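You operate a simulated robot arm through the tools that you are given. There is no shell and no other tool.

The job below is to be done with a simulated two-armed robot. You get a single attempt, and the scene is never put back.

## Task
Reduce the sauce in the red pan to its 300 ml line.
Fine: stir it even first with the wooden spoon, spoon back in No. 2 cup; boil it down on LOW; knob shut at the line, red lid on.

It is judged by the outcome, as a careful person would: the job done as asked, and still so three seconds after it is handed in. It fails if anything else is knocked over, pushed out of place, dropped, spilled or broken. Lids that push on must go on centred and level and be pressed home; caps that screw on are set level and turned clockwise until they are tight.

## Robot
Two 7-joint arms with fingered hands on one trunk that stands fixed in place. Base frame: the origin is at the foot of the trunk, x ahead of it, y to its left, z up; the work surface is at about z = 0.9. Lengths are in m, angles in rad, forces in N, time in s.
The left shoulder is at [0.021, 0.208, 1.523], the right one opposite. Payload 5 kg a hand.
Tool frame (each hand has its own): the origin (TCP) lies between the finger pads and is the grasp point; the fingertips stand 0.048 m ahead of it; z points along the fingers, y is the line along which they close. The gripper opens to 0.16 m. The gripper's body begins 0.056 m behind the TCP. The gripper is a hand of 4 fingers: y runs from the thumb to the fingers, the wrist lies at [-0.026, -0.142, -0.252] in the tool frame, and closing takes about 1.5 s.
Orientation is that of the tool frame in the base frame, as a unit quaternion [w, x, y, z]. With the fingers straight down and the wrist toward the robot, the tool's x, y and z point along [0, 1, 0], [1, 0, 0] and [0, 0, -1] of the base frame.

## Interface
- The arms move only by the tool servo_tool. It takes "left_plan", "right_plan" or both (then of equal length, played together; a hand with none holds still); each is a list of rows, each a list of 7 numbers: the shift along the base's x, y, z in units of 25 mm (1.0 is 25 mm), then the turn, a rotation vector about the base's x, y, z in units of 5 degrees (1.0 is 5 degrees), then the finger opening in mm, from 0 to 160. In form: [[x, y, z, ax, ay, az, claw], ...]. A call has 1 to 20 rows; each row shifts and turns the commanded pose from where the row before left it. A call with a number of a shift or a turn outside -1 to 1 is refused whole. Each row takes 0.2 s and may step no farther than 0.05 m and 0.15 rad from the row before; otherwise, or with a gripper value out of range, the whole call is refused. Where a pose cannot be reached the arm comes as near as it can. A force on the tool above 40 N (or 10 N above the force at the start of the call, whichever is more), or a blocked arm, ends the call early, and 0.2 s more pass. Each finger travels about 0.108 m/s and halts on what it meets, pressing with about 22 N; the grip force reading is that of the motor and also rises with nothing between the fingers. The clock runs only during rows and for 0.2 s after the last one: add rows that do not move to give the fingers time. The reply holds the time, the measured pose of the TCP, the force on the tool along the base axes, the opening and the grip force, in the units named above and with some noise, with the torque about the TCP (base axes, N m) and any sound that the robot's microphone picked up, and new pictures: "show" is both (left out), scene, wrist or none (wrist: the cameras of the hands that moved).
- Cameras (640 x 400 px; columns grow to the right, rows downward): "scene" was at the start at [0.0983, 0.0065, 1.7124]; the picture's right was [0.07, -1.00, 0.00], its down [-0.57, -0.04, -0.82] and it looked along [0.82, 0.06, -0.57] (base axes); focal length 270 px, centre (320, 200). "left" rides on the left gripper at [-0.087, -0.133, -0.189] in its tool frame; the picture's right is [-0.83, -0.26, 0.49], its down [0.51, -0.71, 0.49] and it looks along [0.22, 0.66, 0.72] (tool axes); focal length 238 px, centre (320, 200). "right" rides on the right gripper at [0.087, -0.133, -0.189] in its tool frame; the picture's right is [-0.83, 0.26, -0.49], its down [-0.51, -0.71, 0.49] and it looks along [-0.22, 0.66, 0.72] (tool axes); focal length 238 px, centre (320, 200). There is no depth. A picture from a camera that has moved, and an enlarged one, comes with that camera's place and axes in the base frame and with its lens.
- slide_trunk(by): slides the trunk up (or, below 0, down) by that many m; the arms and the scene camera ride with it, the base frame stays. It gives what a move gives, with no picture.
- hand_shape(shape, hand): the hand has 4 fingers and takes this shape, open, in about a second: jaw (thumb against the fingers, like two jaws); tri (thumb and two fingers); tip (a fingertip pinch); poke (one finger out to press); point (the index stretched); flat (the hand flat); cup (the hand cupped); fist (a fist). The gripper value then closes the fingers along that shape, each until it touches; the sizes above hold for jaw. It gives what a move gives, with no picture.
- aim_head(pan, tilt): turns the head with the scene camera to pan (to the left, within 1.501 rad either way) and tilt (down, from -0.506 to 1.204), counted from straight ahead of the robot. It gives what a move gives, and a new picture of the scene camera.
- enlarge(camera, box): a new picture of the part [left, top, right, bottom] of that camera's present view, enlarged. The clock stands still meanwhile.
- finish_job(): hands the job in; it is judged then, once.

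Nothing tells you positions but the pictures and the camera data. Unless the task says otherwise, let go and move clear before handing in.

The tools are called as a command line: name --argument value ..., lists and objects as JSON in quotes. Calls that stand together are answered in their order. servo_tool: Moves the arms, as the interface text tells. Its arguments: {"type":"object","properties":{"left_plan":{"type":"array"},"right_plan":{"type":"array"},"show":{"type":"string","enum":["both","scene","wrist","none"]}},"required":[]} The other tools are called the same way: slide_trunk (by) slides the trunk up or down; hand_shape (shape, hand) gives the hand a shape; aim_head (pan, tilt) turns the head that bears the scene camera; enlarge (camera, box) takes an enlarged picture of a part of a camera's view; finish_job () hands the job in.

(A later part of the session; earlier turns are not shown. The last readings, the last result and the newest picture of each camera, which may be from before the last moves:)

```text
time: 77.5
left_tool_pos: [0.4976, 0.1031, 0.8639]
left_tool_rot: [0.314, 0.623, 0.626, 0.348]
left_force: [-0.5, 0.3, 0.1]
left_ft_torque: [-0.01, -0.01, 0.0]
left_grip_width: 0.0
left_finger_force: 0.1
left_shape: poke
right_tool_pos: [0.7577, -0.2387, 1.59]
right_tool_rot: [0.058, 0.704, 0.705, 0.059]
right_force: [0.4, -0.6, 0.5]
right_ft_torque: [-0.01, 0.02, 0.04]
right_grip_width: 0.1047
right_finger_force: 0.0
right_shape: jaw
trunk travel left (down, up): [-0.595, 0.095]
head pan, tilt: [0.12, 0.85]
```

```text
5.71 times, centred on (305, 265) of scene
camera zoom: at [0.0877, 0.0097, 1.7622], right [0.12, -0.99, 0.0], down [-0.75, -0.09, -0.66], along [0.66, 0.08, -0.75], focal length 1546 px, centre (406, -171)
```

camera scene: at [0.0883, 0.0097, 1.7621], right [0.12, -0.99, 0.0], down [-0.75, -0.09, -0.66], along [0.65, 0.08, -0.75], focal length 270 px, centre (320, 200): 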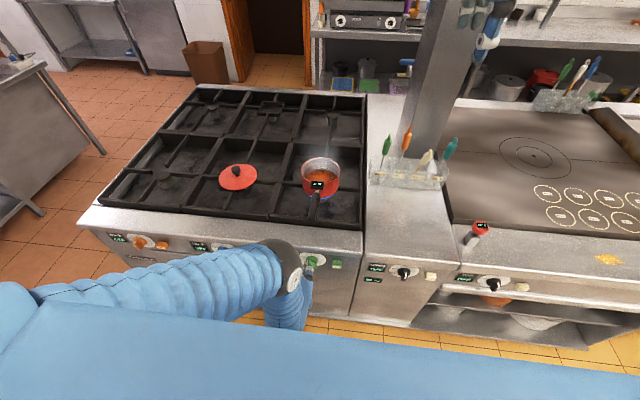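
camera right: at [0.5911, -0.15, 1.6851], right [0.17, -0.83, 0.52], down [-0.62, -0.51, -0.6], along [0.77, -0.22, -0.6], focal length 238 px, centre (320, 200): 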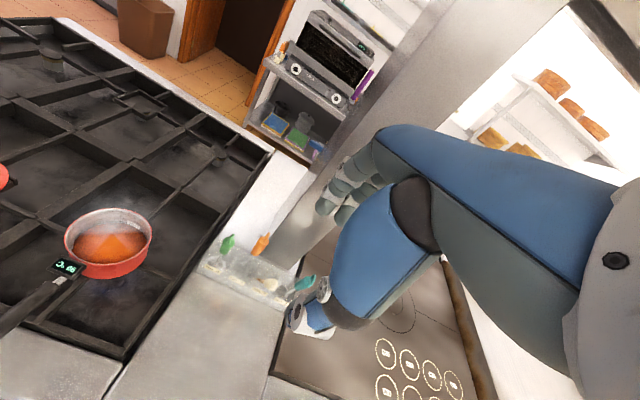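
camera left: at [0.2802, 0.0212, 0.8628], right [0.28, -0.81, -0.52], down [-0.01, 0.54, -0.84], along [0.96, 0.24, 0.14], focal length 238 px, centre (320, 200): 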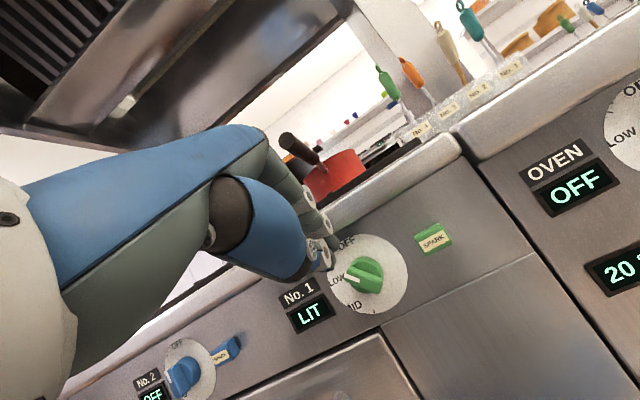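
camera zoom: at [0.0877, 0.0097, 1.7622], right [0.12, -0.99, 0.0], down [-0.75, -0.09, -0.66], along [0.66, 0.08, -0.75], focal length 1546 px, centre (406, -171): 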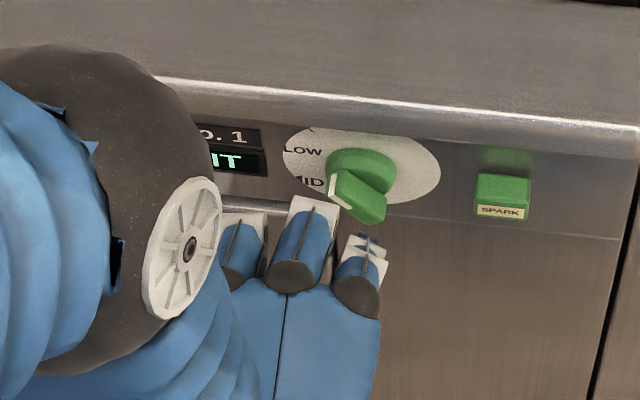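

The index finger is the one extended, and both views agree its tip is at about (+49, -11, -29) mm from the tool point. The bar's front face is at x 0.5845. I'll bring the index tip to the right of and above the pointer half of the bar, to push it left.

servo_tool --left_plan '[[0.7, 0.06, 0, 0, 0, 0, 0], [0.7, 0.06, 0, 0, 0, 0, 0], [0.72, 0, 0, 0, 0, 0, 0], [0, 0, 0, 0, 0, 0, 0]]' --show "none"

enlarge --camera "left" --box '[270, 180, 420, 310]'

enlarge --camera "scene" --box '[275, 240, 345, 290]'

```text
time: 78.5
left_tool_pos: [0.5502, 0.1092, 0.8635]
left_tool_rot: [0.315, 0.624, 0.625, 0.347]
left_force: [0.6, -0.5, 0.2]
left_ft_torque: [-0.01, 0.03, -0.02]
left_grip_width: 0.0
left_finger_force: 0.1
left_shape: poke
right_tool_pos: [0.7584, -0.2388, 1.5895]
right_tool_rot: [0.059, 0.705, 0.704, 0.058]
right_force: [0.0, 0.5, 0.6]
right_ft_torque: [0.02, -0.03, 0.01]
right_grip_width: 0.1048
right_finger_force: 0.1
right_shape: jaw
trunk travel left (down, up): [-0.595, 0.095]
head pan, tilt: [0.12, 0.85]
```

```text
3.08 times, centred on (345, 245) of left
camera zoom: at [0.3225, 0.0163, 0.8578], right [0.28, -0.81, -0.52], down [-0.01, 0.54, -0.84], along [0.96, 0.24, 0.15], focal length 733 px, centre (243, 62)
```

zoom: 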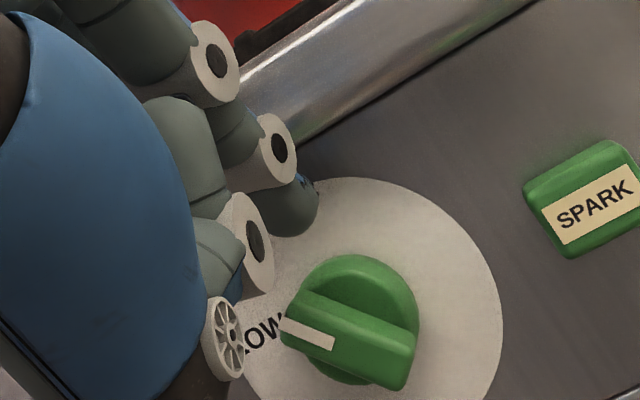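

```text
8.00 times, centred on (310, 265) of scene
camera zoom: at [0.0876, 0.0097, 1.7622], right [0.12, -0.99, 0.0], down [-0.75, -0.09, -0.66], along [0.66, 0.08, -0.75], focal length 2164 px, centre (400, -320)
```

zoom: 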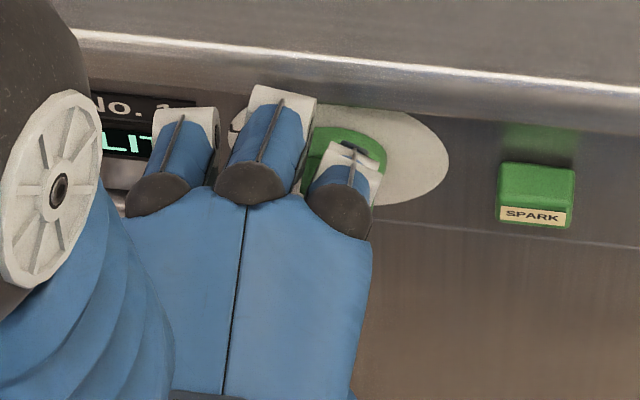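

The tip is at about (0.604, 0.093, 0.832). I'll back off 6 mm and lower 24 mm beside the bar, then check for a clean position before pushing left.

servo_tool --left_plan '[[-0.24, 0, -0.2, 0, 0, 0, 0], [0, 0, -0.26, 0, 0, 0, 0], [0, 0, -0.25, 0, 0, 0, 0], [0, 0, -0.25, 0, 0, 0, 0], [0, 0, 0, 0, 0, 0, 0]]' --show "none"

enlarge --camera "left" --box '[270, 180, 420, 310]'

enlarge --camera "scene" --box '[275, 240, 345, 290]'

```text
time: 79.7
left_tool_pos: [0.5447, 0.109, 0.8409]
left_tool_rot: [0.315, 0.623, 0.626, 0.348]
left_force: [-0.9, -0.4, -0.3]
left_ft_torque: [0.03, 0.01, -0.02]
left_grip_width: 0.0
left_finger_force: 0.0
left_shape: poke
right_tool_pos: [0.7581, -0.2386, 1.5907]
right_tool_rot: [0.058, 0.705, 0.705, 0.059]
right_force: [-0.3, -0.5, 0.0]
right_ft_torque: [0.02, 0.03, 0.0]
right_grip_width: 0.1047
right_finger_force: 0.1
right_shape: jaw
trunk travel left (down, up): [-0.595, 0.095]
head pan, tilt: [0.12, 0.85]
```

```text
3.08 times, centred on (345, 245) of left
camera zoom: at [0.3171, 0.0167, 0.8339], right [0.28, -0.81, -0.52], down [-0.01, 0.54, -0.84], along [0.96, 0.24, 0.15], focal length 733 px, centre (243, 62)
```

zoom: 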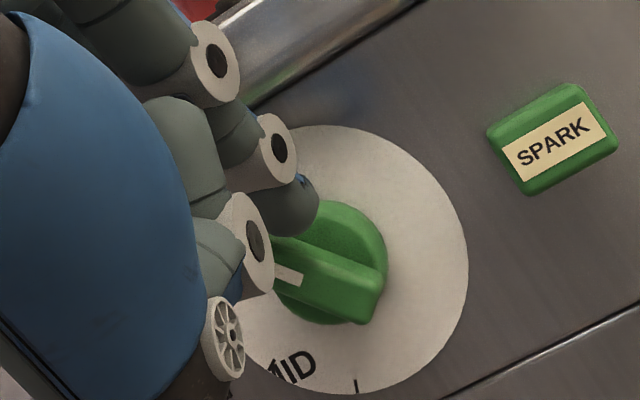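

```text
8.00 times, centred on (310, 265) of scene
camera zoom: at [0.0879, 0.0096, 1.7622], right [0.12, -0.99, 0.0], down [-0.75, -0.09, -0.66], along [0.65, 0.08, -0.75], focal length 2164 px, centre (400, -320)
```

zoom: 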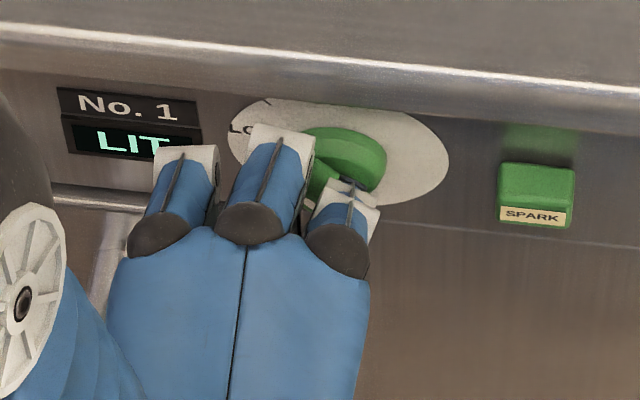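

On closer triangulation the index's last joint points nearly straight down, its tip at about (0.578, 0.088, 0.810), so it is still just in front of the bar. I'll move forward 14 mm into the bar's plane, then push left in small steps.

servo_tool --left_plan '[[0.3, 0, 0, 0, 0, 0, 0], [0.26, 0, 0, 0, 0, 0, 0], [0, 0.3, 0, 0, 0, 0, 0], [0, 0.3, 0, 0, 0, 0, 0], [0, 0, 0, 0, 0, 0, 0]]' --show "none"

enlarge --camera "left" --box '[270, 180, 420, 310]'

enlarge --camera "scene" --box '[275, 240, 345, 290]'

```text
time: 80.9
left_tool_pos: [0.5579, 0.124, 0.8427]
left_tool_rot: [0.315, 0.624, 0.625, 0.347]
left_force: [-0.8, 0.0, 0.9]
left_ft_torque: [0.02, -0.01, -0.01]
left_grip_width: 0.0001
left_finger_force: 0.1
left_shape: poke
right_tool_pos: [0.7586, -0.2375, 1.5898]
right_tool_rot: [0.059, 0.705, 0.705, 0.059]
right_force: [0.5, -0.1, -0.4]
right_ft_torque: [0.02, 0.01, 0.02]
right_grip_width: 0.1047
right_finger_force: 0.2
right_shape: jaw
trunk travel left (down, up): [-0.595, 0.095]
head pan, tilt: [0.12, 0.85]
```

```text
3.08 times, centred on (345, 245) of left
camera zoom: at [0.3309, 0.0315, 0.8344], right [0.28, -0.81, -0.52], down [0.0, 0.54, -0.84], along [0.96, 0.24, 0.15], focal length 733 px, centre (243, 62)
```

zoom: 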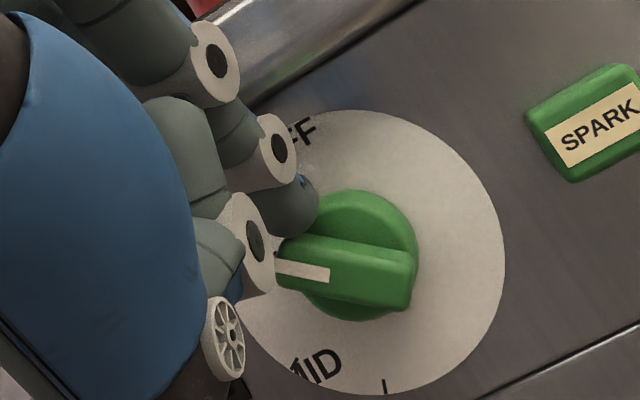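

```text
8.00 times, centred on (310, 265) of scene
camera zoom: at [0.0877, 0.0094, 1.7622], right [0.12, -0.99, 0.0], down [-0.75, -0.09, -0.66], along [0.65, 0.08, -0.75], focal length 2164 px, centre (400, -320)
```

zoom: 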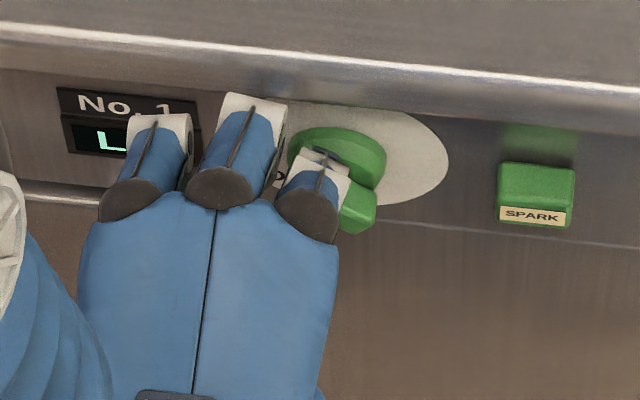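

The bar is turning freely and is now at about 52°. I'll keep pushing left in small steps toward 80°.

servo_tool --left_plan '[[0, 0.2, 0, 0, 0, 0, 0], [0, 0.2, 0, 0, 0, 0, 0], [0, 0, 0, 0, 0, 0, 0]]' --show "none"

enlarge --camera "left" --box '[270, 180, 420, 310]'

```text
time: 81.7
left_tool_pos: [0.5583, 0.1327, 0.8407]
left_tool_rot: [0.315, 0.624, 0.626, 0.347]
left_force: [-0.2, -0.3, 0.8]
left_ft_torque: [-0.03, -0.06, 0.03]
left_grip_width: 0.0
left_finger_force: 0.0
left_shape: poke
right_tool_pos: [0.7574, -0.2388, 1.5896]
right_tool_rot: [0.059, 0.705, 0.705, 0.058]
right_force: [-0.7, 0.4, -0.3]
right_ft_torque: [-0.03, -0.04, -0.02]
right_grip_width: 0.1045
right_finger_force: 0.0
right_shape: jaw
trunk travel left (down, up): [-0.595, 0.095]
head pan, tilt: [0.12, 0.85]
```

```text
3.08 times, centred on (345, 245) of left
camera zoom: at [0.3305, 0.0413, 0.8339], right [0.28, -0.81, -0.52], down [-0.01, 0.54, -0.84], along [0.96, 0.24, 0.15], focal length 733 px, centre (243, 62)
```

zoom: 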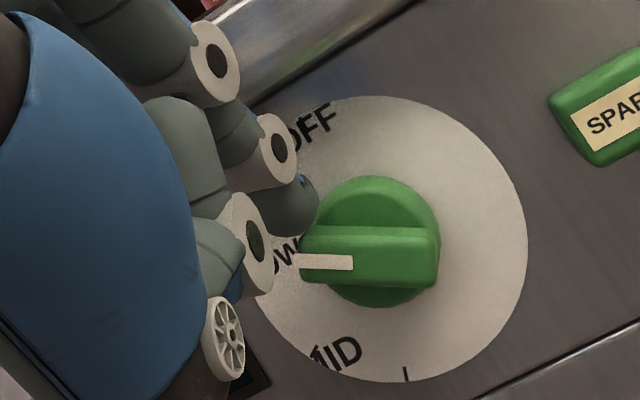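

servo_tool --left_plan '[[0, 0.2, -0.05, 0, 0, 0, 0], [0, 0.2, -0.05, 0, 0, 0, 0], [0, 0, 0, 0, 0, 0, 0]]' --show "none"

enlarge --camera "left" --box '[270, 180, 420, 310]'

```text
time: 82.5
left_tool_pos: [0.5577, 0.1433, 0.8388]
left_tool_rot: [0.314, 0.623, 0.626, 0.348]
left_force: [0.4, -0.6, 0.7]
left_ft_torque: [0.0, 0.01, 0.0]
left_grip_width: 0.0
left_finger_force: 0.1
left_shape: poke
right_tool_pos: [0.759, -0.2382, 1.5894]
right_tool_rot: [0.058, 0.704, 0.705, 0.059]
right_force: [-0.2, 0.0, -0.2]
right_ft_torque: [-0.02, 0.0, 0.0]
right_grip_width: 0.1047
right_finger_force: 0.0
right_shape: jaw
trunk travel left (down, up): [-0.595, 0.095]
head pan, tilt: [0.12, 0.85]
```

```text
3.08 times, centred on (345, 245) of left
camera zoom: at [0.3304, 0.0512, 0.8326], right [0.28, -0.81, -0.52], down [-0.01, 0.54, -0.84], along [0.96, 0.24, 0.15], focal length 733 px, centre (243, 62)
```

zoom: 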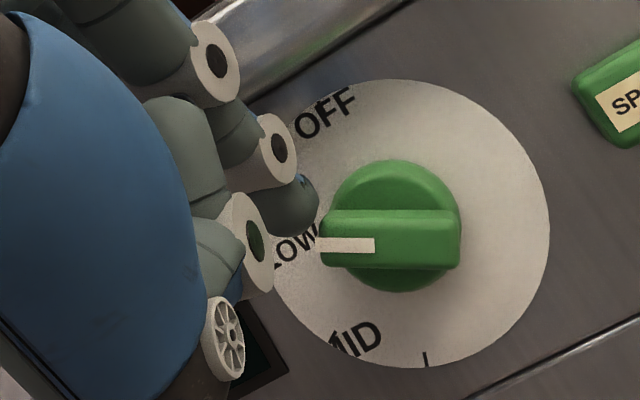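

The finger now rests on top of the pointer's corner at about 60°. Pressing straight down about 7 mm from here should bring it to 80°.

servo_tool --left_plan '[[0, -0.1, -0.1, 0, 0, 0, 0], [0, 0, -0.1, 0, 0, 0, 0], [0, 0, 0, 0, 0, 0, 0]]' --show "none"

enlarge --camera "left" --box '[270, 180, 420, 310]'

```text
time: 83.3
left_tool_pos: [0.5595, 0.1437, 0.8358]
left_tool_rot: [0.315, 0.623, 0.626, 0.349]
left_force: [-0.4, 8.7, 9.6]
left_ft_torque: [0.01, -0.26, 0.21]
left_grip_width: 0.0
left_finger_force: 0.0
left_shape: poke
right_tool_pos: [0.758, -0.2385, 1.59]
right_tool_rot: [0.059, 0.705, 0.704, 0.058]
right_force: [0.1, 0.8, 0.1]
right_ft_torque: [0.0, 0.0, 0.0]
right_grip_width: 0.1049
right_finger_force: 0.0
right_shape: jaw
trunk travel left (down, up): [-0.595, 0.095]
head pan, tilt: [0.12, 0.85]
```

```text
3.08 times, centred on (345, 245) of left
camera zoom: at [0.3314, 0.0502, 0.8278], right [0.28, -0.81, -0.52], down [0.0, 0.54, -0.84], along [0.96, 0.24, 0.15], focal length 733 px, centre (243, 62)
```

zoom: 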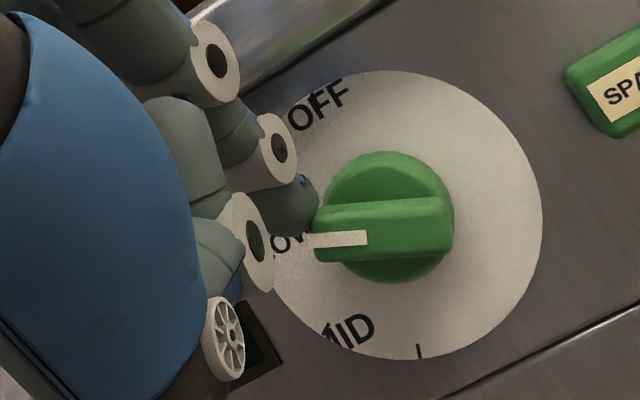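

It's at about 65°, but the finger is slipping on the end face again. I'll lift, shift 8 mm right and press down again.

servo_tool --left_plan '[[0, 0, 0.4, 0, 0, 0, 0], [0, -0.32, 0, 0, 0, 0, 0], [0, 0, -0.3, 0, 0, 0, 0], [0, 0, -0.1, 0, 0, 0, 0], [0, 0, -0.1, 0, 0, 0, 0], [0, 0, 0, 0, 0, 0, 0]]' --show "none"

enlarge --camera "left" --box '[270, 180, 420, 310]'

```text
time: 84.7
left_tool_pos: [0.5576, 0.1328, 0.8308]
left_tool_rot: [0.314, 0.624, 0.626, 0.347]
left_force: [0.2, 0.1, 1.7]
left_ft_torque: [-0.02, -0.03, -0.02]
left_grip_width: 0.0
left_finger_force: 0.1
left_shape: poke
right_tool_pos: [0.7565, -0.2384, 1.5906]
right_tool_rot: [0.058, 0.705, 0.705, 0.059]
right_force: [0.3, 0.0, 0.1]
right_ft_torque: [0.01, 0.0, 0.04]
right_grip_width: 0.105
right_finger_force: 0.0
right_shape: jaw
trunk travel left (down, up): [-0.595, 0.095]
head pan, tilt: [0.12, 0.85]
```

```text
3.08 times, centred on (345, 245) of left
camera zoom: at [0.3306, 0.041, 0.8251], right [0.28, -0.81, -0.52], down [-0.01, 0.54, -0.84], along [0.96, 0.24, 0.15], focal length 733 px, centre (243, 62)
```

zoom: 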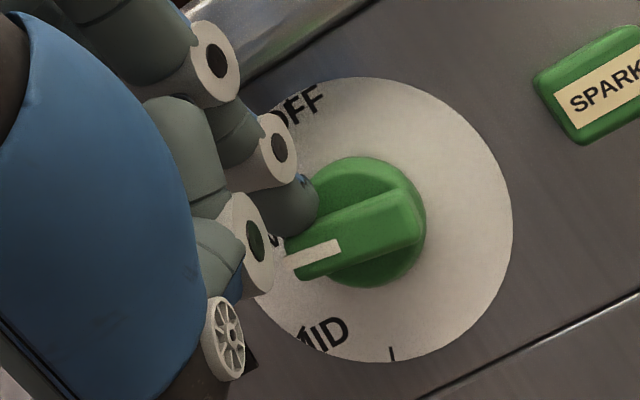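

The pointer now reads about 79°, on LOW. I'll lift the finger clear and back off, then verify the dial.

servo_tool --left_plan '[[0, 0, 0.4, 0, 0, 0, 0], [-0.2, 0, 0.4, 0, 0, 0, 0], [-0.8, 0, 0.1, 0, 0, 0, 0], [-0.8, 0, 0, 0, 0, 0, 0], [0, 0, 0, 0, 0, 0, 0]]' --show "none"

enlarge --camera "left" --box '[280, 180, 420, 310]'

enlarge --camera "scene" --box '[275, 240, 345, 290]'

enlarge --camera "scene" --box '[290, 150, 350, 200]'

```text
time: 85.9
left_tool_pos: [0.5156, 0.132, 0.8535]
left_tool_rot: [0.315, 0.624, 0.625, 0.346]
left_force: [0.6, 0.0, 1.3]
left_ft_torque: [0.0, -0.01, 0.03]
left_grip_width: 0.0
left_finger_force: 0.0
left_shape: poke
right_tool_pos: [0.7584, -0.2386, 1.59]
right_tool_rot: [0.059, 0.704, 0.705, 0.059]
right_force: [1.1, -0.7, -0.4]
right_ft_torque: [-0.02, 0.01, 0.0]
right_grip_width: 0.1046
right_finger_force: 0.0
right_shape: jaw
trunk travel left (down, up): [-0.595, 0.095]
head pan, tilt: [0.12, 0.85]
```

```text
3.08 times, centred on (350, 245) of left
camera zoom: at [0.2866, 0.0402, 0.8467], right [0.28, -0.81, -0.52], down [-0.01, 0.54, -0.84], along [0.96, 0.24, 0.15], focal length 733 px, centre (228, 62)
```

zoom: 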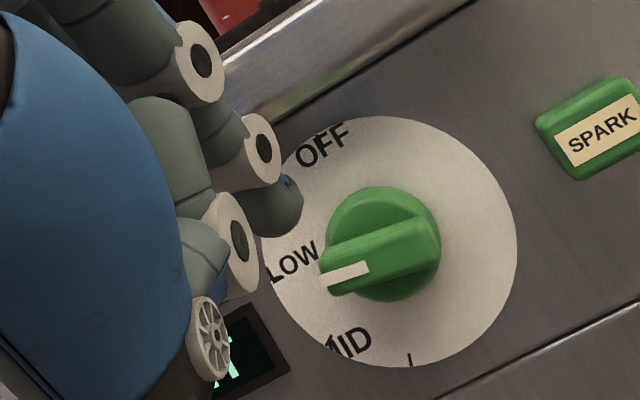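

```text
8.00 times, centred on (310, 265) of scene
camera zoom: at [0.0883, 0.0097, 1.7621], right [0.12, -0.99, 0.0], down [-0.75, -0.09, -0.66], along [0.65, 0.08, -0.75], focal length 2164 px, centre (400, -320)
```

zoom: 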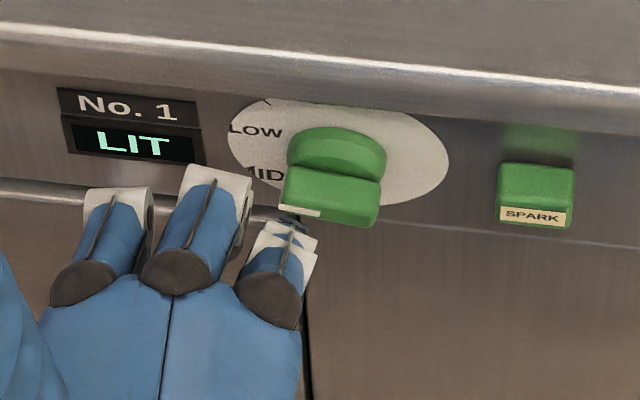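

```text
8.00 times, centred on (320, 175) of scene
camera zoom: at [0.0883, 0.0097, 1.7621], right [0.12, -0.99, 0.0], down [-0.75, -0.09, -0.66], along [0.65, 0.08, -0.75], focal length 2164 px, centre (320, 400)
```

zoom: 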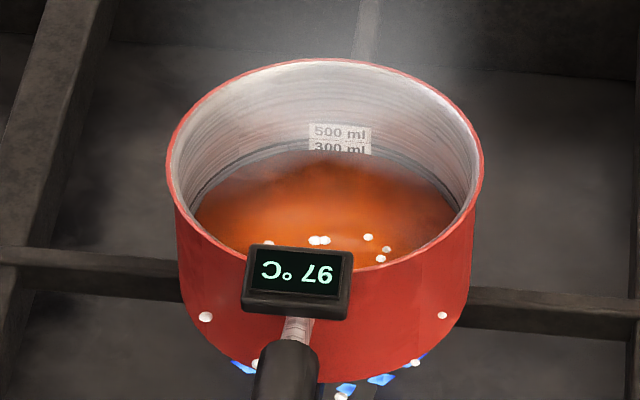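

The knob reads about LOW (76–79°), the burner is brighter and the pan shows 97 °C. I'll pre-position the finger just above the right (tail) half of the bar, ready to push it shut, then track the level against the 300 ml line.

servo_tool --left_plan '[[0, -0.56, 0, 0, 0, 0, 0], [0, -0.56, 0, 0, 0, 0, 0], [0.6, 0, 0, 0, 0, 0, 0], [0.6, 0, -0.1, 0, 0, 0, 0], [0.5, 0, -0.1, 0, 0, 0, 0]]' --show "none"

enlarge --camera "scene" --box '[306, 158, 338, 178]'

enlarge --camera "left" --box '[270, 180, 420, 310]'

enlarge --camera "scene" --box '[275, 240, 345, 290]'

```text
time: 87.1
left_tool_pos: [0.556, 0.1052, 0.8484]
left_tool_rot: [0.315, 0.623, 0.626, 0.348]
left_force: [0.0, 0.3, 0.5]
left_ft_torque: [0.03, 0.0, 0.0]
left_grip_width: 0.0
left_finger_force: 0.0
left_shape: poke
right_tool_pos: [0.7585, -0.2395, 1.5896]
right_tool_rot: [0.058, 0.705, 0.704, 0.059]
right_force: [0.8, -0.7, -1.0]
right_ft_torque: [-0.02, -0.01, 0.01]
right_grip_width: 0.1046
right_finger_force: 0.0
right_shape: jaw
trunk travel left (down, up): [-0.595, 0.095]
head pan, tilt: [0.12, 0.85]
```

```text
16.00 times, centred on (322, 168) of scene
camera zoom: at [0.088, 0.0097, 1.7622], right [0.12, -0.99, 0.0], down [-0.75, -0.09, -0.66], along [0.65, 0.08, -0.75], focal length 4328 px, centre (288, 712)
```

zoom: 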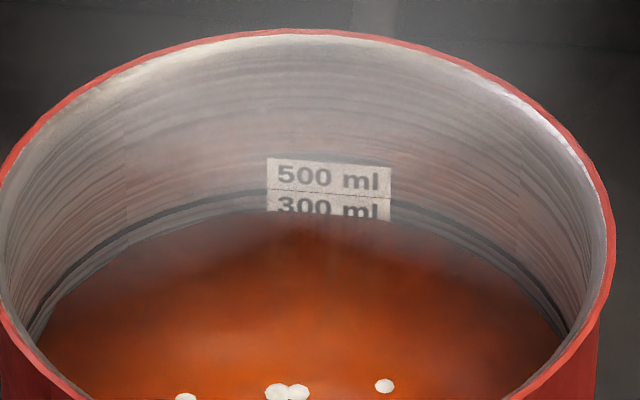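

```text
3.08 times, centred on (345, 245) of left
camera zoom: at [0.3287, 0.0127, 0.8423], right [0.28, -0.81, -0.52], down [-0.01, 0.54, -0.84], along [0.96, 0.24, 0.15], focal length 733 px, centre (243, 62)
```

zoom: 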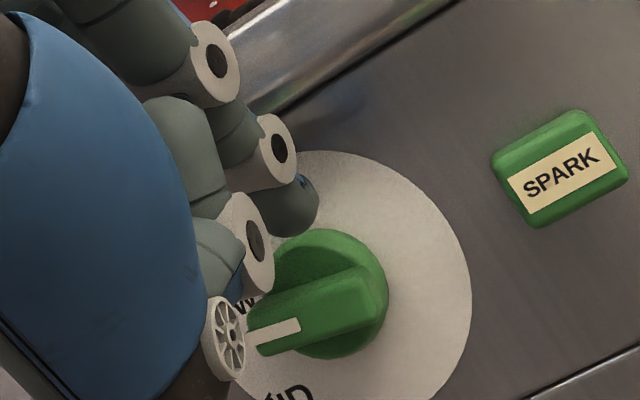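

```text
8.00 times, centred on (310, 265) of scene
camera zoom: at [0.088, 0.0097, 1.7622], right [0.12, -0.99, 0.0], down [-0.75, -0.09, -0.66], along [0.65, 0.08, -0.75], focal length 2164 px, centre (400, -320)
```

zoom: 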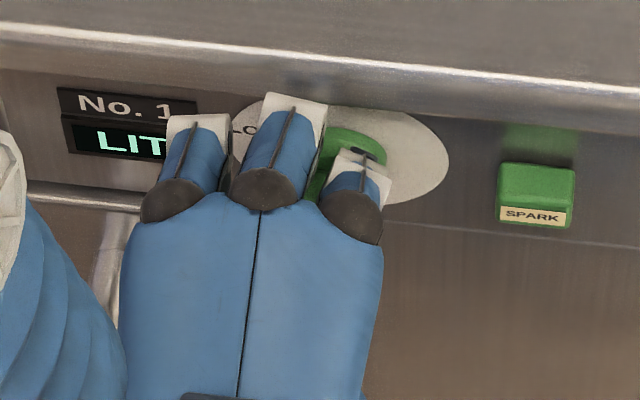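

The level is at about 73% of the way down the 300 ml tag. I'll hold still for two seconds and compare.

servo_tool --left_plan '[[0, 0, 0, 0, 0, 0, 0], [0, 0, 0, 0, 0, 0, 0], [0, 0, 0, 0, 0, 0, 0], [0, 0, 0, 0, 0, 0, 0], [0, 0, 0, 0, 0, 0, 0], [0, 0, 0, 0, 0, 0, 0], [0, 0, 0, 0, 0, 0, 0], [0, 0, 0, 0, 0, 0, 0], [0, 0, 0, 0, 0, 0, 0], [0, 0, 0, 0, 0, 0, 0]]' --show "none"

enlarge --camera "scene" --box '[306, 158, 338, 178]'

enlarge --camera "scene" --box '[290, 150, 350, 200]'

```text
time: 89.3
left_tool_pos: [0.5568, 0.1052, 0.8485]
left_tool_rot: [0.314, 0.624, 0.626, 0.348]
left_force: [0.5, -0.4, 0.7]
left_ft_torque: [0.0, -0.02, 0.02]
left_grip_width: 0.0001
left_finger_force: 0.1
left_shape: poke
right_tool_pos: [0.7578, -0.2373, 1.5905]
right_tool_rot: [0.059, 0.705, 0.705, 0.059]
right_force: [0.2, -0.5, -0.2]
right_ft_torque: [0.02, -0.02, 0.01]
right_grip_width: 0.1044
right_finger_force: 0.2
right_shape: jaw
trunk travel left (down, up): [-0.595, 0.095]
head pan, tilt: [0.12, 0.85]
```

```text
16.00 times, centred on (322, 168) of scene
camera zoom: at [0.0878, 0.0097, 1.7622], right [0.12, -0.99, 0.0], down [-0.75, -0.09, -0.66], along [0.65, 0.08, -0.75], focal length 4328 px, centre (288, 712)
```

zoom: 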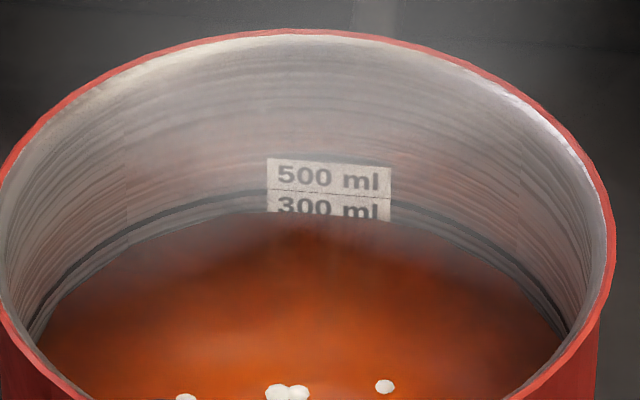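

```text
8.00 times, centred on (320, 175) of scene
camera zoom: at [0.0878, 0.0097, 1.7622], right [0.12, -0.99, 0.0], down [-0.75, -0.09, -0.66], along [0.65, 0.08, -0.75], focal length 2164 px, centre (320, 400)
```

zoom: 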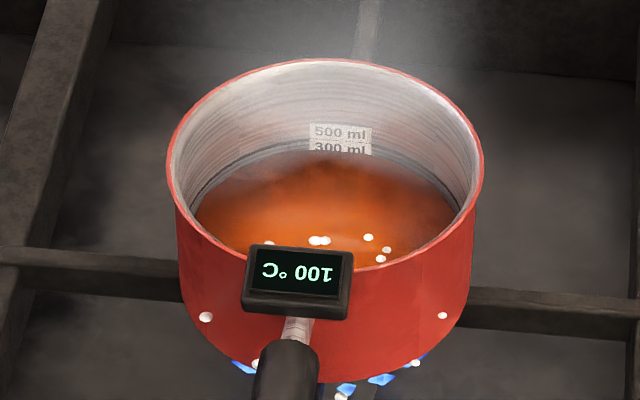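

It has just reached 100 °C, with almost no level change so far. I'll wait three more seconds and compare.

servo_tool --left_plan '[[0, 0, 0, 0, 0, 0, 0], [0, 0, 0, 0, 0, 0, 0], [0, 0, 0, 0, 0, 0, 0], [0, 0, 0, 0, 0, 0, 0], [0, 0, 0, 0, 0, 0, 0], [0, 0, 0, 0, 0, 0, 0], [0, 0, 0, 0, 0, 0, 0], [0, 0, 0, 0, 0, 0, 0], [0, 0, 0, 0, 0, 0, 0], [0, 0, 0, 0, 0, 0, 0], [0, 0, 0, 0, 0, 0, 0], [0, 0, 0, 0, 0, 0, 0], [0, 0, 0, 0, 0, 0, 0], [0, 0, 0, 0, 0, 0, 0]]' --show "none"

enlarge --camera "scene" --box '[306, 158, 338, 178]'

enlarge --camera "scene" --box '[290, 150, 350, 200]'

```text
time: 92.3
left_tool_pos: [0.5569, 0.1051, 0.849]
left_tool_rot: [0.314, 0.623, 0.626, 0.348]
left_force: [-0.3, 0.1, -0.8]
left_ft_torque: [0.01, 0.01, 0.01]
left_grip_width: 0.0
left_finger_force: 0.0
left_shape: poke
right_tool_pos: [0.7578, -0.2383, 1.5897]
right_tool_rot: [0.059, 0.704, 0.705, 0.058]
right_force: [0.1, -0.7, -1.1]
right_ft_torque: [0.01, 0.0, -0.01]
right_grip_width: 0.105
right_finger_force: 0.0
right_shape: jaw
trunk travel left (down, up): [-0.595, 0.095]
head pan, tilt: [0.12, 0.85]
```

```text
16.00 times, centred on (322, 168) of scene
camera zoom: at [0.0878, 0.0097, 1.7622], right [0.12, -0.99, 0.0], down [-0.75, -0.09, -0.66], along [0.65, 0.08, -0.75], focal length 4328 px, centre (288, 712)
```

zoom: 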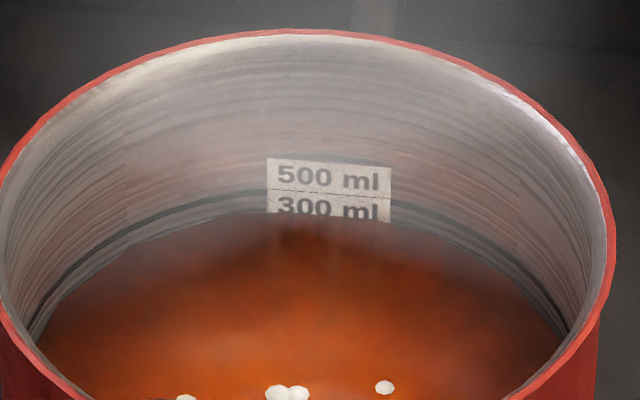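

```text
8.00 times, centred on (320, 175) of scene
camera zoom: at [0.0878, 0.0097, 1.7622], right [0.12, -0.99, 0.0], down [-0.75, -0.09, -0.66], along [0.65, 0.08, -0.75], focal length 2164 px, centre (320, 400)
```

zoom: 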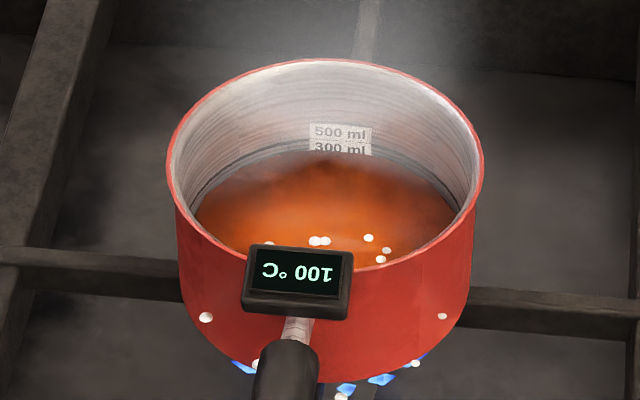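

The level is dropping slowly, roughly 2 ml/s by my estimate. I'll wait four seconds and check again.

servo_tool --left_plan '[[0, 0, 0, 0, 0, 0, 0], [0, 0, 0, 0, 0, 0, 0], [0, 0, 0, 0, 0, 0, 0], [0, 0, 0, 0, 0, 0, 0], [0, 0, 0, 0, 0, 0, 0], [0, 0, 0, 0, 0, 0, 0], [0, 0, 0, 0, 0, 0, 0], [0, 0, 0, 0, 0, 0, 0], [0, 0, 0, 0, 0, 0, 0], [0, 0, 0, 0, 0, 0, 0], [0, 0, 0, 0, 0, 0, 0], [0, 0, 0, 0, 0, 0, 0], [0, 0, 0, 0, 0, 0, 0], [0, 0, 0, 0, 0, 0, 0], [0, 0, 0, 0, 0, 0, 0], [0, 0, 0, 0, 0, 0, 0], [0, 0, 0, 0, 0, 0, 0], [0, 0, 0, 0, 0, 0, 0], [0, 0, 0, 0, 0, 0, 0]]' --show "none"

enlarge --camera "scene" --box '[314, 160, 330, 170]'

enlarge --camera "scene" --box '[306, 158, 338, 178]'

```text
time: 96.3
left_tool_pos: [0.5569, 0.1051, 0.8491]
left_tool_rot: [0.314, 0.623, 0.626, 0.348]
left_force: [-1.6, -0.7, 0.3]
left_ft_torque: [0.01, 0.0, 0.02]
left_grip_width: 0.0
left_finger_force: 0.0
left_shape: poke
right_tool_pos: [0.757, -0.2384, 1.5904]
right_tool_rot: [0.059, 0.704, 0.705, 0.059]
right_force: [-0.1, 0.3, -0.3]
right_ft_torque: [-0.04, 0.0, 0.03]
right_grip_width: 0.1046
right_finger_force: 0.0
right_shape: jaw
trunk travel left (down, up): [-0.595, 0.095]
head pan, tilt: [0.12, 0.85]
```

```text
16.00 times, centred on (322, 165) of scene
camera zoom: at [0.0878, 0.0097, 1.7622], right [0.12, -0.99, 0.0], down [-0.75, -0.09, -0.66], along [0.65, 0.08, -0.75], focal length 4328 px, centre (288, 760)
```

zoom: 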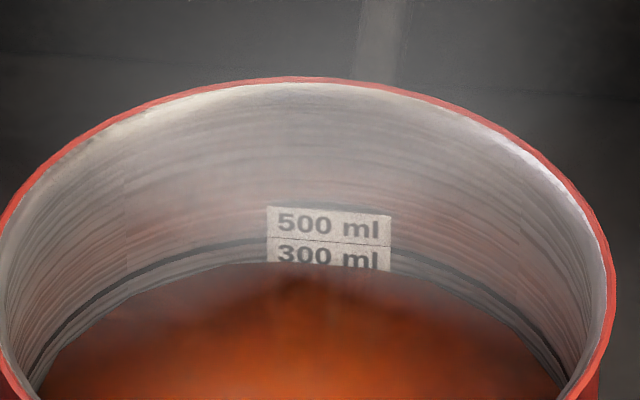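

```text
16.00 times, centred on (322, 168) of scene
camera zoom: at [0.0878, 0.0097, 1.7622], right [0.12, -0.99, 0.0], down [-0.75, -0.09, -0.66], along [0.65, 0.08, -0.75], focal length 4328 px, centre (288, 712)
```

zoom: 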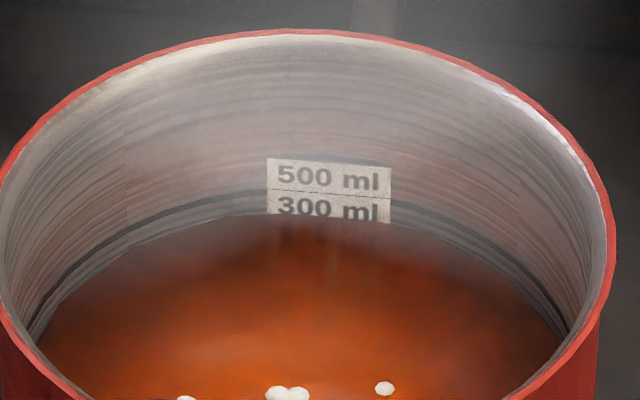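

The level keeps falling slowly. While it does, I'll lower the right hand over the empty counter so its camera gives a closer reading of the 300 ml tag.

servo_tool --right_plan '[[0, 0.1, -0.9, 0, 0, 0, 105], [0, 0.1, -0.9, 0, 0, 0, 105], [0, 0.1, -0.9, 0, 0, 0, 105], [0, 0.1, -0.9, 0, 0, 0, 105], [0, 0.1, -0.9, 0, 0, 0, 105], [0, 0.1, -0.9, 0, 0, 0, 105], [0, 0.1, -0.9, 0, 0, 0, 105], [0, 0.1, -0.9, 0, 0, 0, 105], [0, 0.1, -0.9, 0, 0, 0, 105], [0, 0.1, -0.9, 0, 0, 0, 105], [0, 0, 0, 0, 0, 0, 105]]' --show "wrist"

enlarge --camera "scene" --box '[306, 158, 338, 178]'

```text
time: 98.7
left_tool_pos: [0.5569, 0.1049, 0.8482]
left_tool_rot: [0.314, 0.624, 0.626, 0.347]
left_force: [1.1, 0.1, -0.7]
left_ft_torque: [0.01, 0.02, 0.0]
left_grip_width: 0.0
left_finger_force: 0.0
left_shape: poke
right_tool_pos: [0.7574, -0.2133, 1.366]
right_tool_rot: [0.058, 0.705, 0.704, 0.059]
right_force: [-0.6, 0.0, 0.2]
right_ft_torque: [0.0, -0.03, -0.01]
right_grip_width: 0.1046
right_finger_force: 0.2
right_shape: jaw
trunk travel left (down, up): [-0.595, 0.095]
head pan, tilt: [0.12, 0.85]
camera right: at [0.5952, -0.1265, 1.5281], right [0.17, -0.83, 0.52], down [-0.62, -0.51, -0.6], along [0.77, -0.22, -0.6], focal length 238 px, centre (320, 200)
```

right: 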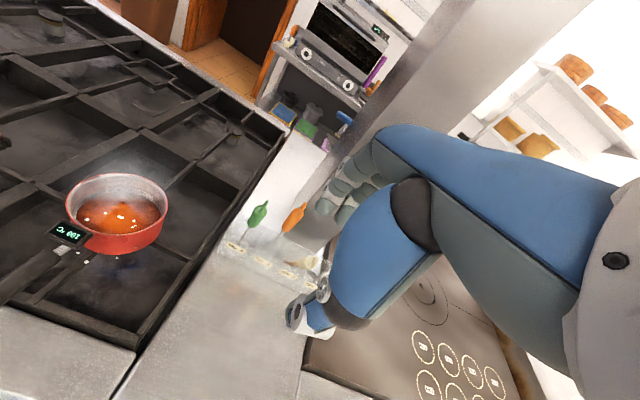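

```text
16.00 times, centred on (322, 168) of scene
camera zoom: at [0.0871, 0.0097, 1.7622], right [0.12, -0.99, 0.0], down [-0.75, -0.09, -0.66], along [0.66, 0.08, -0.75], focal length 4328 px, centre (288, 712)
```

zoom: 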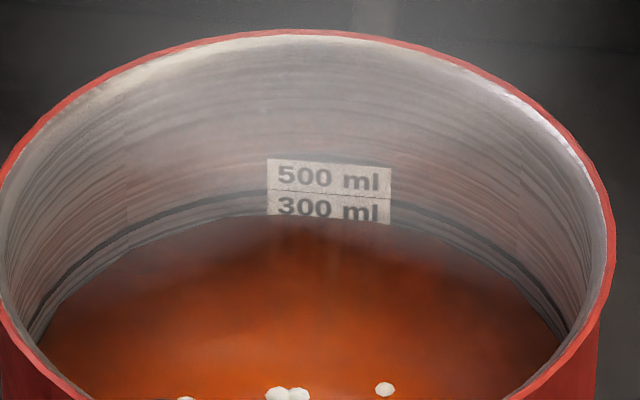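

enlarge --camera "right" --box '[134, 182, 164, 202]'

enlarge --camera "right" --box '[66, 182, 106, 212]'

```text
16.00 times, centred on (149, 192) of right
camera zoom: at [0.5952, -0.1265, 1.5281], right [0.17, -0.83, 0.52], down [-0.62, -0.51, -0.6], along [0.77, -0.22, -0.6], focal length 3814 px, centre (3056, 328)
```

zoom: 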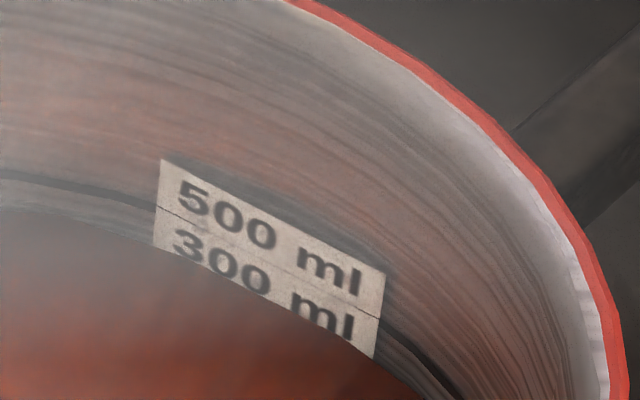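

```text
13.33 times, centred on (86, 197) of right
camera zoom: at [0.5952, -0.1265, 1.5281], right [0.17, -0.83, 0.52], down [-0.62, -0.51, -0.6], along [0.77, -0.22, -0.6], focal length 3178 px, centre (3440, 240)
```

zoom: 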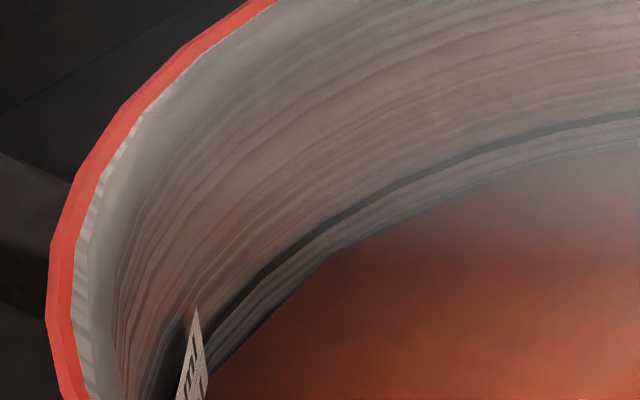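

This view is clear: the sauce covers only the last 10–15% of the 300 ml tag, and the 300 ring is not yet uncovered. I'll wait three more seconds.

servo_tool --left_plan '[[0, 0, 0, 0, 0, 0, 0], [0, 0, 0, 0, 0, 0, 0], [0, 0, 0, 0, 0, 0, 0], [0, 0, 0, 0, 0, 0, 0], [0, 0, 0, 0, 0, 0, 0], [0, 0, 0, 0, 0, 0, 0], [0, 0, 0, 0, 0, 0, 0], [0, 0, 0, 0, 0, 0, 0], [0, 0, 0, 0, 0, 0, 0], [0, 0, 0, 0, 0, 0, 0], [0, 0, 0, 0, 0, 0, 0], [0, 0, 0, 0, 0, 0, 0], [0, 0, 0, 0, 0, 0, 0], [0, 0, 0, 0, 0, 0, 0]]' --show "none"

enlarge --camera "right" --box '[134, 182, 164, 202]'

enlarge --camera "scene" --box '[306, 158, 338, 178]'

```text
time: 101.7
left_tool_pos: [0.5565, 0.1047, 0.8492]
left_tool_rot: [0.313, 0.623, 0.627, 0.348]
left_force: [0.2, 0.5, 0.0]
left_ft_torque: [0.02, -0.01, -0.03]
left_grip_width: 0.0
left_finger_force: 0.0
left_shape: poke
right_tool_pos: [0.7581, -0.2141, 1.3642]
right_tool_rot: [0.059, 0.705, 0.705, 0.059]
right_force: [-0.5, 0.5, 0.4]
right_ft_torque: [-0.03, -0.02, 0.0]
right_grip_width: 0.1046
right_finger_force: 0.0
right_shape: jaw
trunk travel left (down, up): [-0.595, 0.095]
head pan, tilt: [0.12, 0.85]
```

```text
16.00 times, centred on (149, 192) of right
camera zoom: at [0.5958, -0.1266, 1.528], right [0.17, -0.83, 0.52], down [-0.62, -0.51, -0.6], along [0.77, -0.22, -0.6], focal length 3814 px, centre (3056, 328)
```

zoom: 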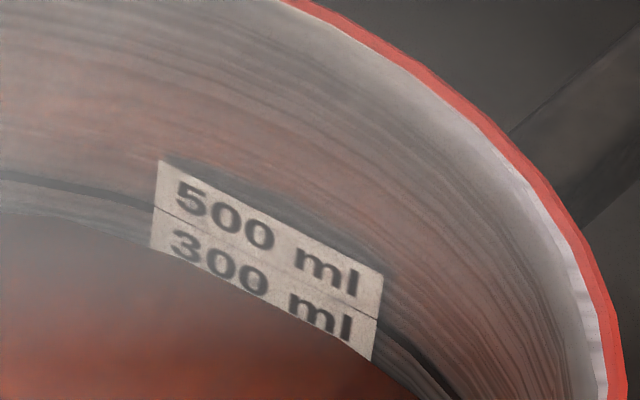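

```text
16.00 times, centred on (322, 168) of scene
camera zoom: at [0.0879, 0.0097, 1.7622], right [0.12, -0.99, 0.0], down [-0.75, -0.09, -0.66], along [0.65, 0.08, -0.75], focal length 4328 px, centre (288, 712)
```

zoom: 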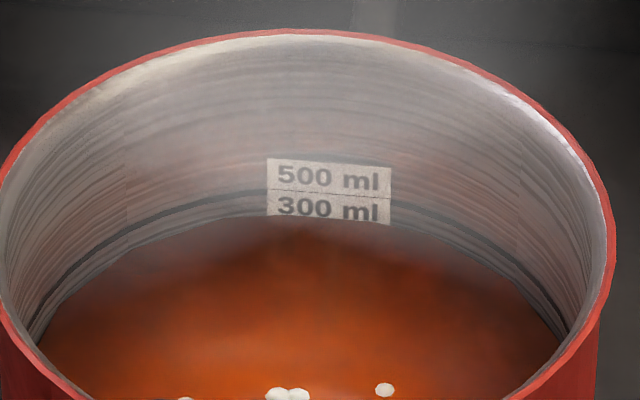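

The "300 ml" text is nearly all uncovered, leaving a few percent to the line. I'll wait 2 seconds and look again.

servo_tool --left_plan '[[0, 0, 0, 0, 0, 0, 0], [0, 0, 0, 0, 0, 0, 0], [0, 0, 0, 0, 0, 0, 0], [0, 0, 0, 0, 0, 0, 0], [0, 0, 0, 0, 0, 0, 0], [0, 0, 0, 0, 0, 0, 0], [0, 0, 0, 0, 0, 0, 0], [0, 0, 0, 0, 0, 0, 0], [0, 0, 0, 0, 0, 0, 0]]' --show "none"

enlarge --camera "right" --box '[134, 182, 164, 202]'

enlarge --camera "right" --box '[100, 170, 140, 200]'

```text
time: 103.7
left_tool_pos: [0.5563, 0.1056, 0.8487]
left_tool_rot: [0.315, 0.623, 0.626, 0.348]
left_force: [0.9, 0.2, 0.5]
left_ft_torque: [0.02, 0.04, -0.02]
left_grip_width: 0.0002
left_finger_force: 0.0
left_shape: poke
right_tool_pos: [0.7594, -0.2143, 1.3657]
right_tool_rot: [0.059, 0.704, 0.705, 0.058]
right_force: [0.1, 0.1, 1.1]
right_ft_torque: [0.0, -0.04, 0.0]
right_grip_width: 0.1047
right_finger_force: 0.0
right_shape: jaw
trunk travel left (down, up): [-0.595, 0.095]
head pan, tilt: [0.12, 0.85]
```

```text
16.00 times, centred on (149, 192) of right
camera zoom: at [0.5958, -0.1266, 1.528], right [0.17, -0.83, 0.52], down [-0.62, -0.51, -0.6], along [0.77, -0.22, -0.6], focal length 3814 px, centre (3056, 328)
```

zoom: 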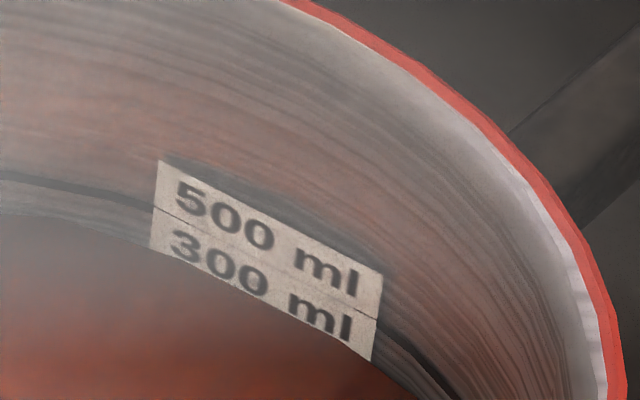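

```text
13.33 times, centred on (120, 185) of right
camera zoom: at [0.5958, -0.1266, 1.528], right [0.17, -0.83, 0.52], down [-0.62, -0.51, -0.6], along [0.77, -0.22, -0.6], focal length 3178 px, centre (2987, 400)
```

zoom: 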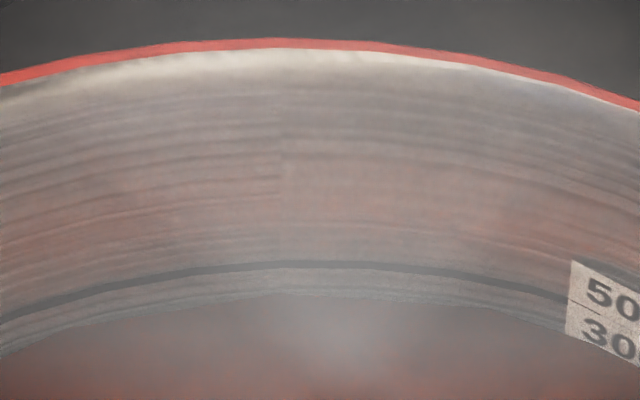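

enlarge --camera "right" --box '[128, 180, 140, 188]'

enlarge --camera "right" --box '[72, 190, 84, 198]'

enlarge --camera "right" --box '[70, 204, 82, 212]'

```text
16.00 times, centred on (134, 184) of right
camera zoom: at [0.5958, -0.1266, 1.528], right [0.17, -0.83, 0.52], down [-0.62, -0.51, -0.6], along [0.77, -0.22, -0.6], focal length 3814 px, centre (3296, 456)
```

zoom: 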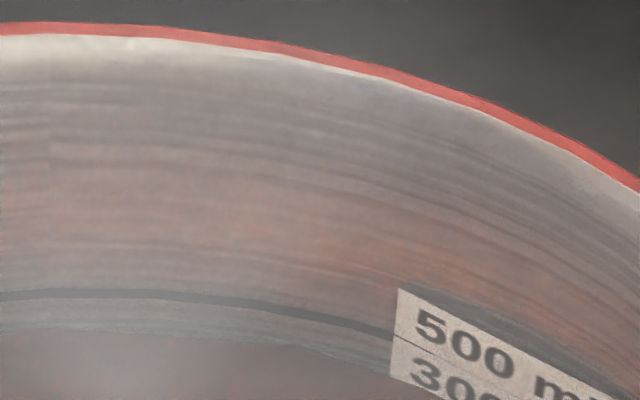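

```text
16.00 times, centred on (78, 194) of right
camera zoom: at [0.5958, -0.1266, 1.528], right [0.17, -0.83, 0.52], down [-0.62, -0.51, -0.6], along [0.77, -0.22, -0.6], focal length 3814 px, centre (4192, 296)
```

zoom: 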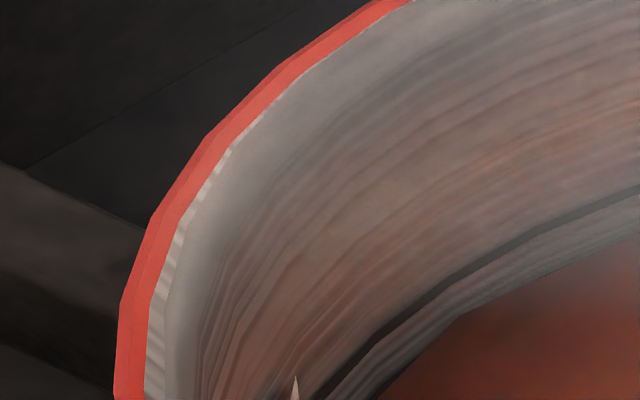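

```text
16.00 times, centred on (76, 208) of right
camera zoom: at [0.5958, -0.1266, 1.528], right [0.17, -0.83, 0.52], down [-0.62, -0.51, -0.6], along [0.77, -0.22, -0.6], focal length 3814 px, centre (4224, 72)
```

zoom: 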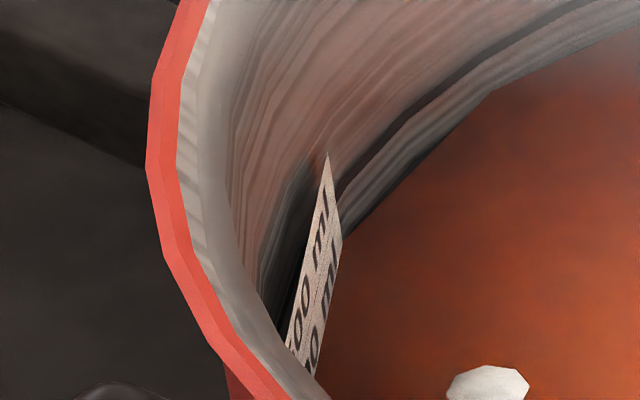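

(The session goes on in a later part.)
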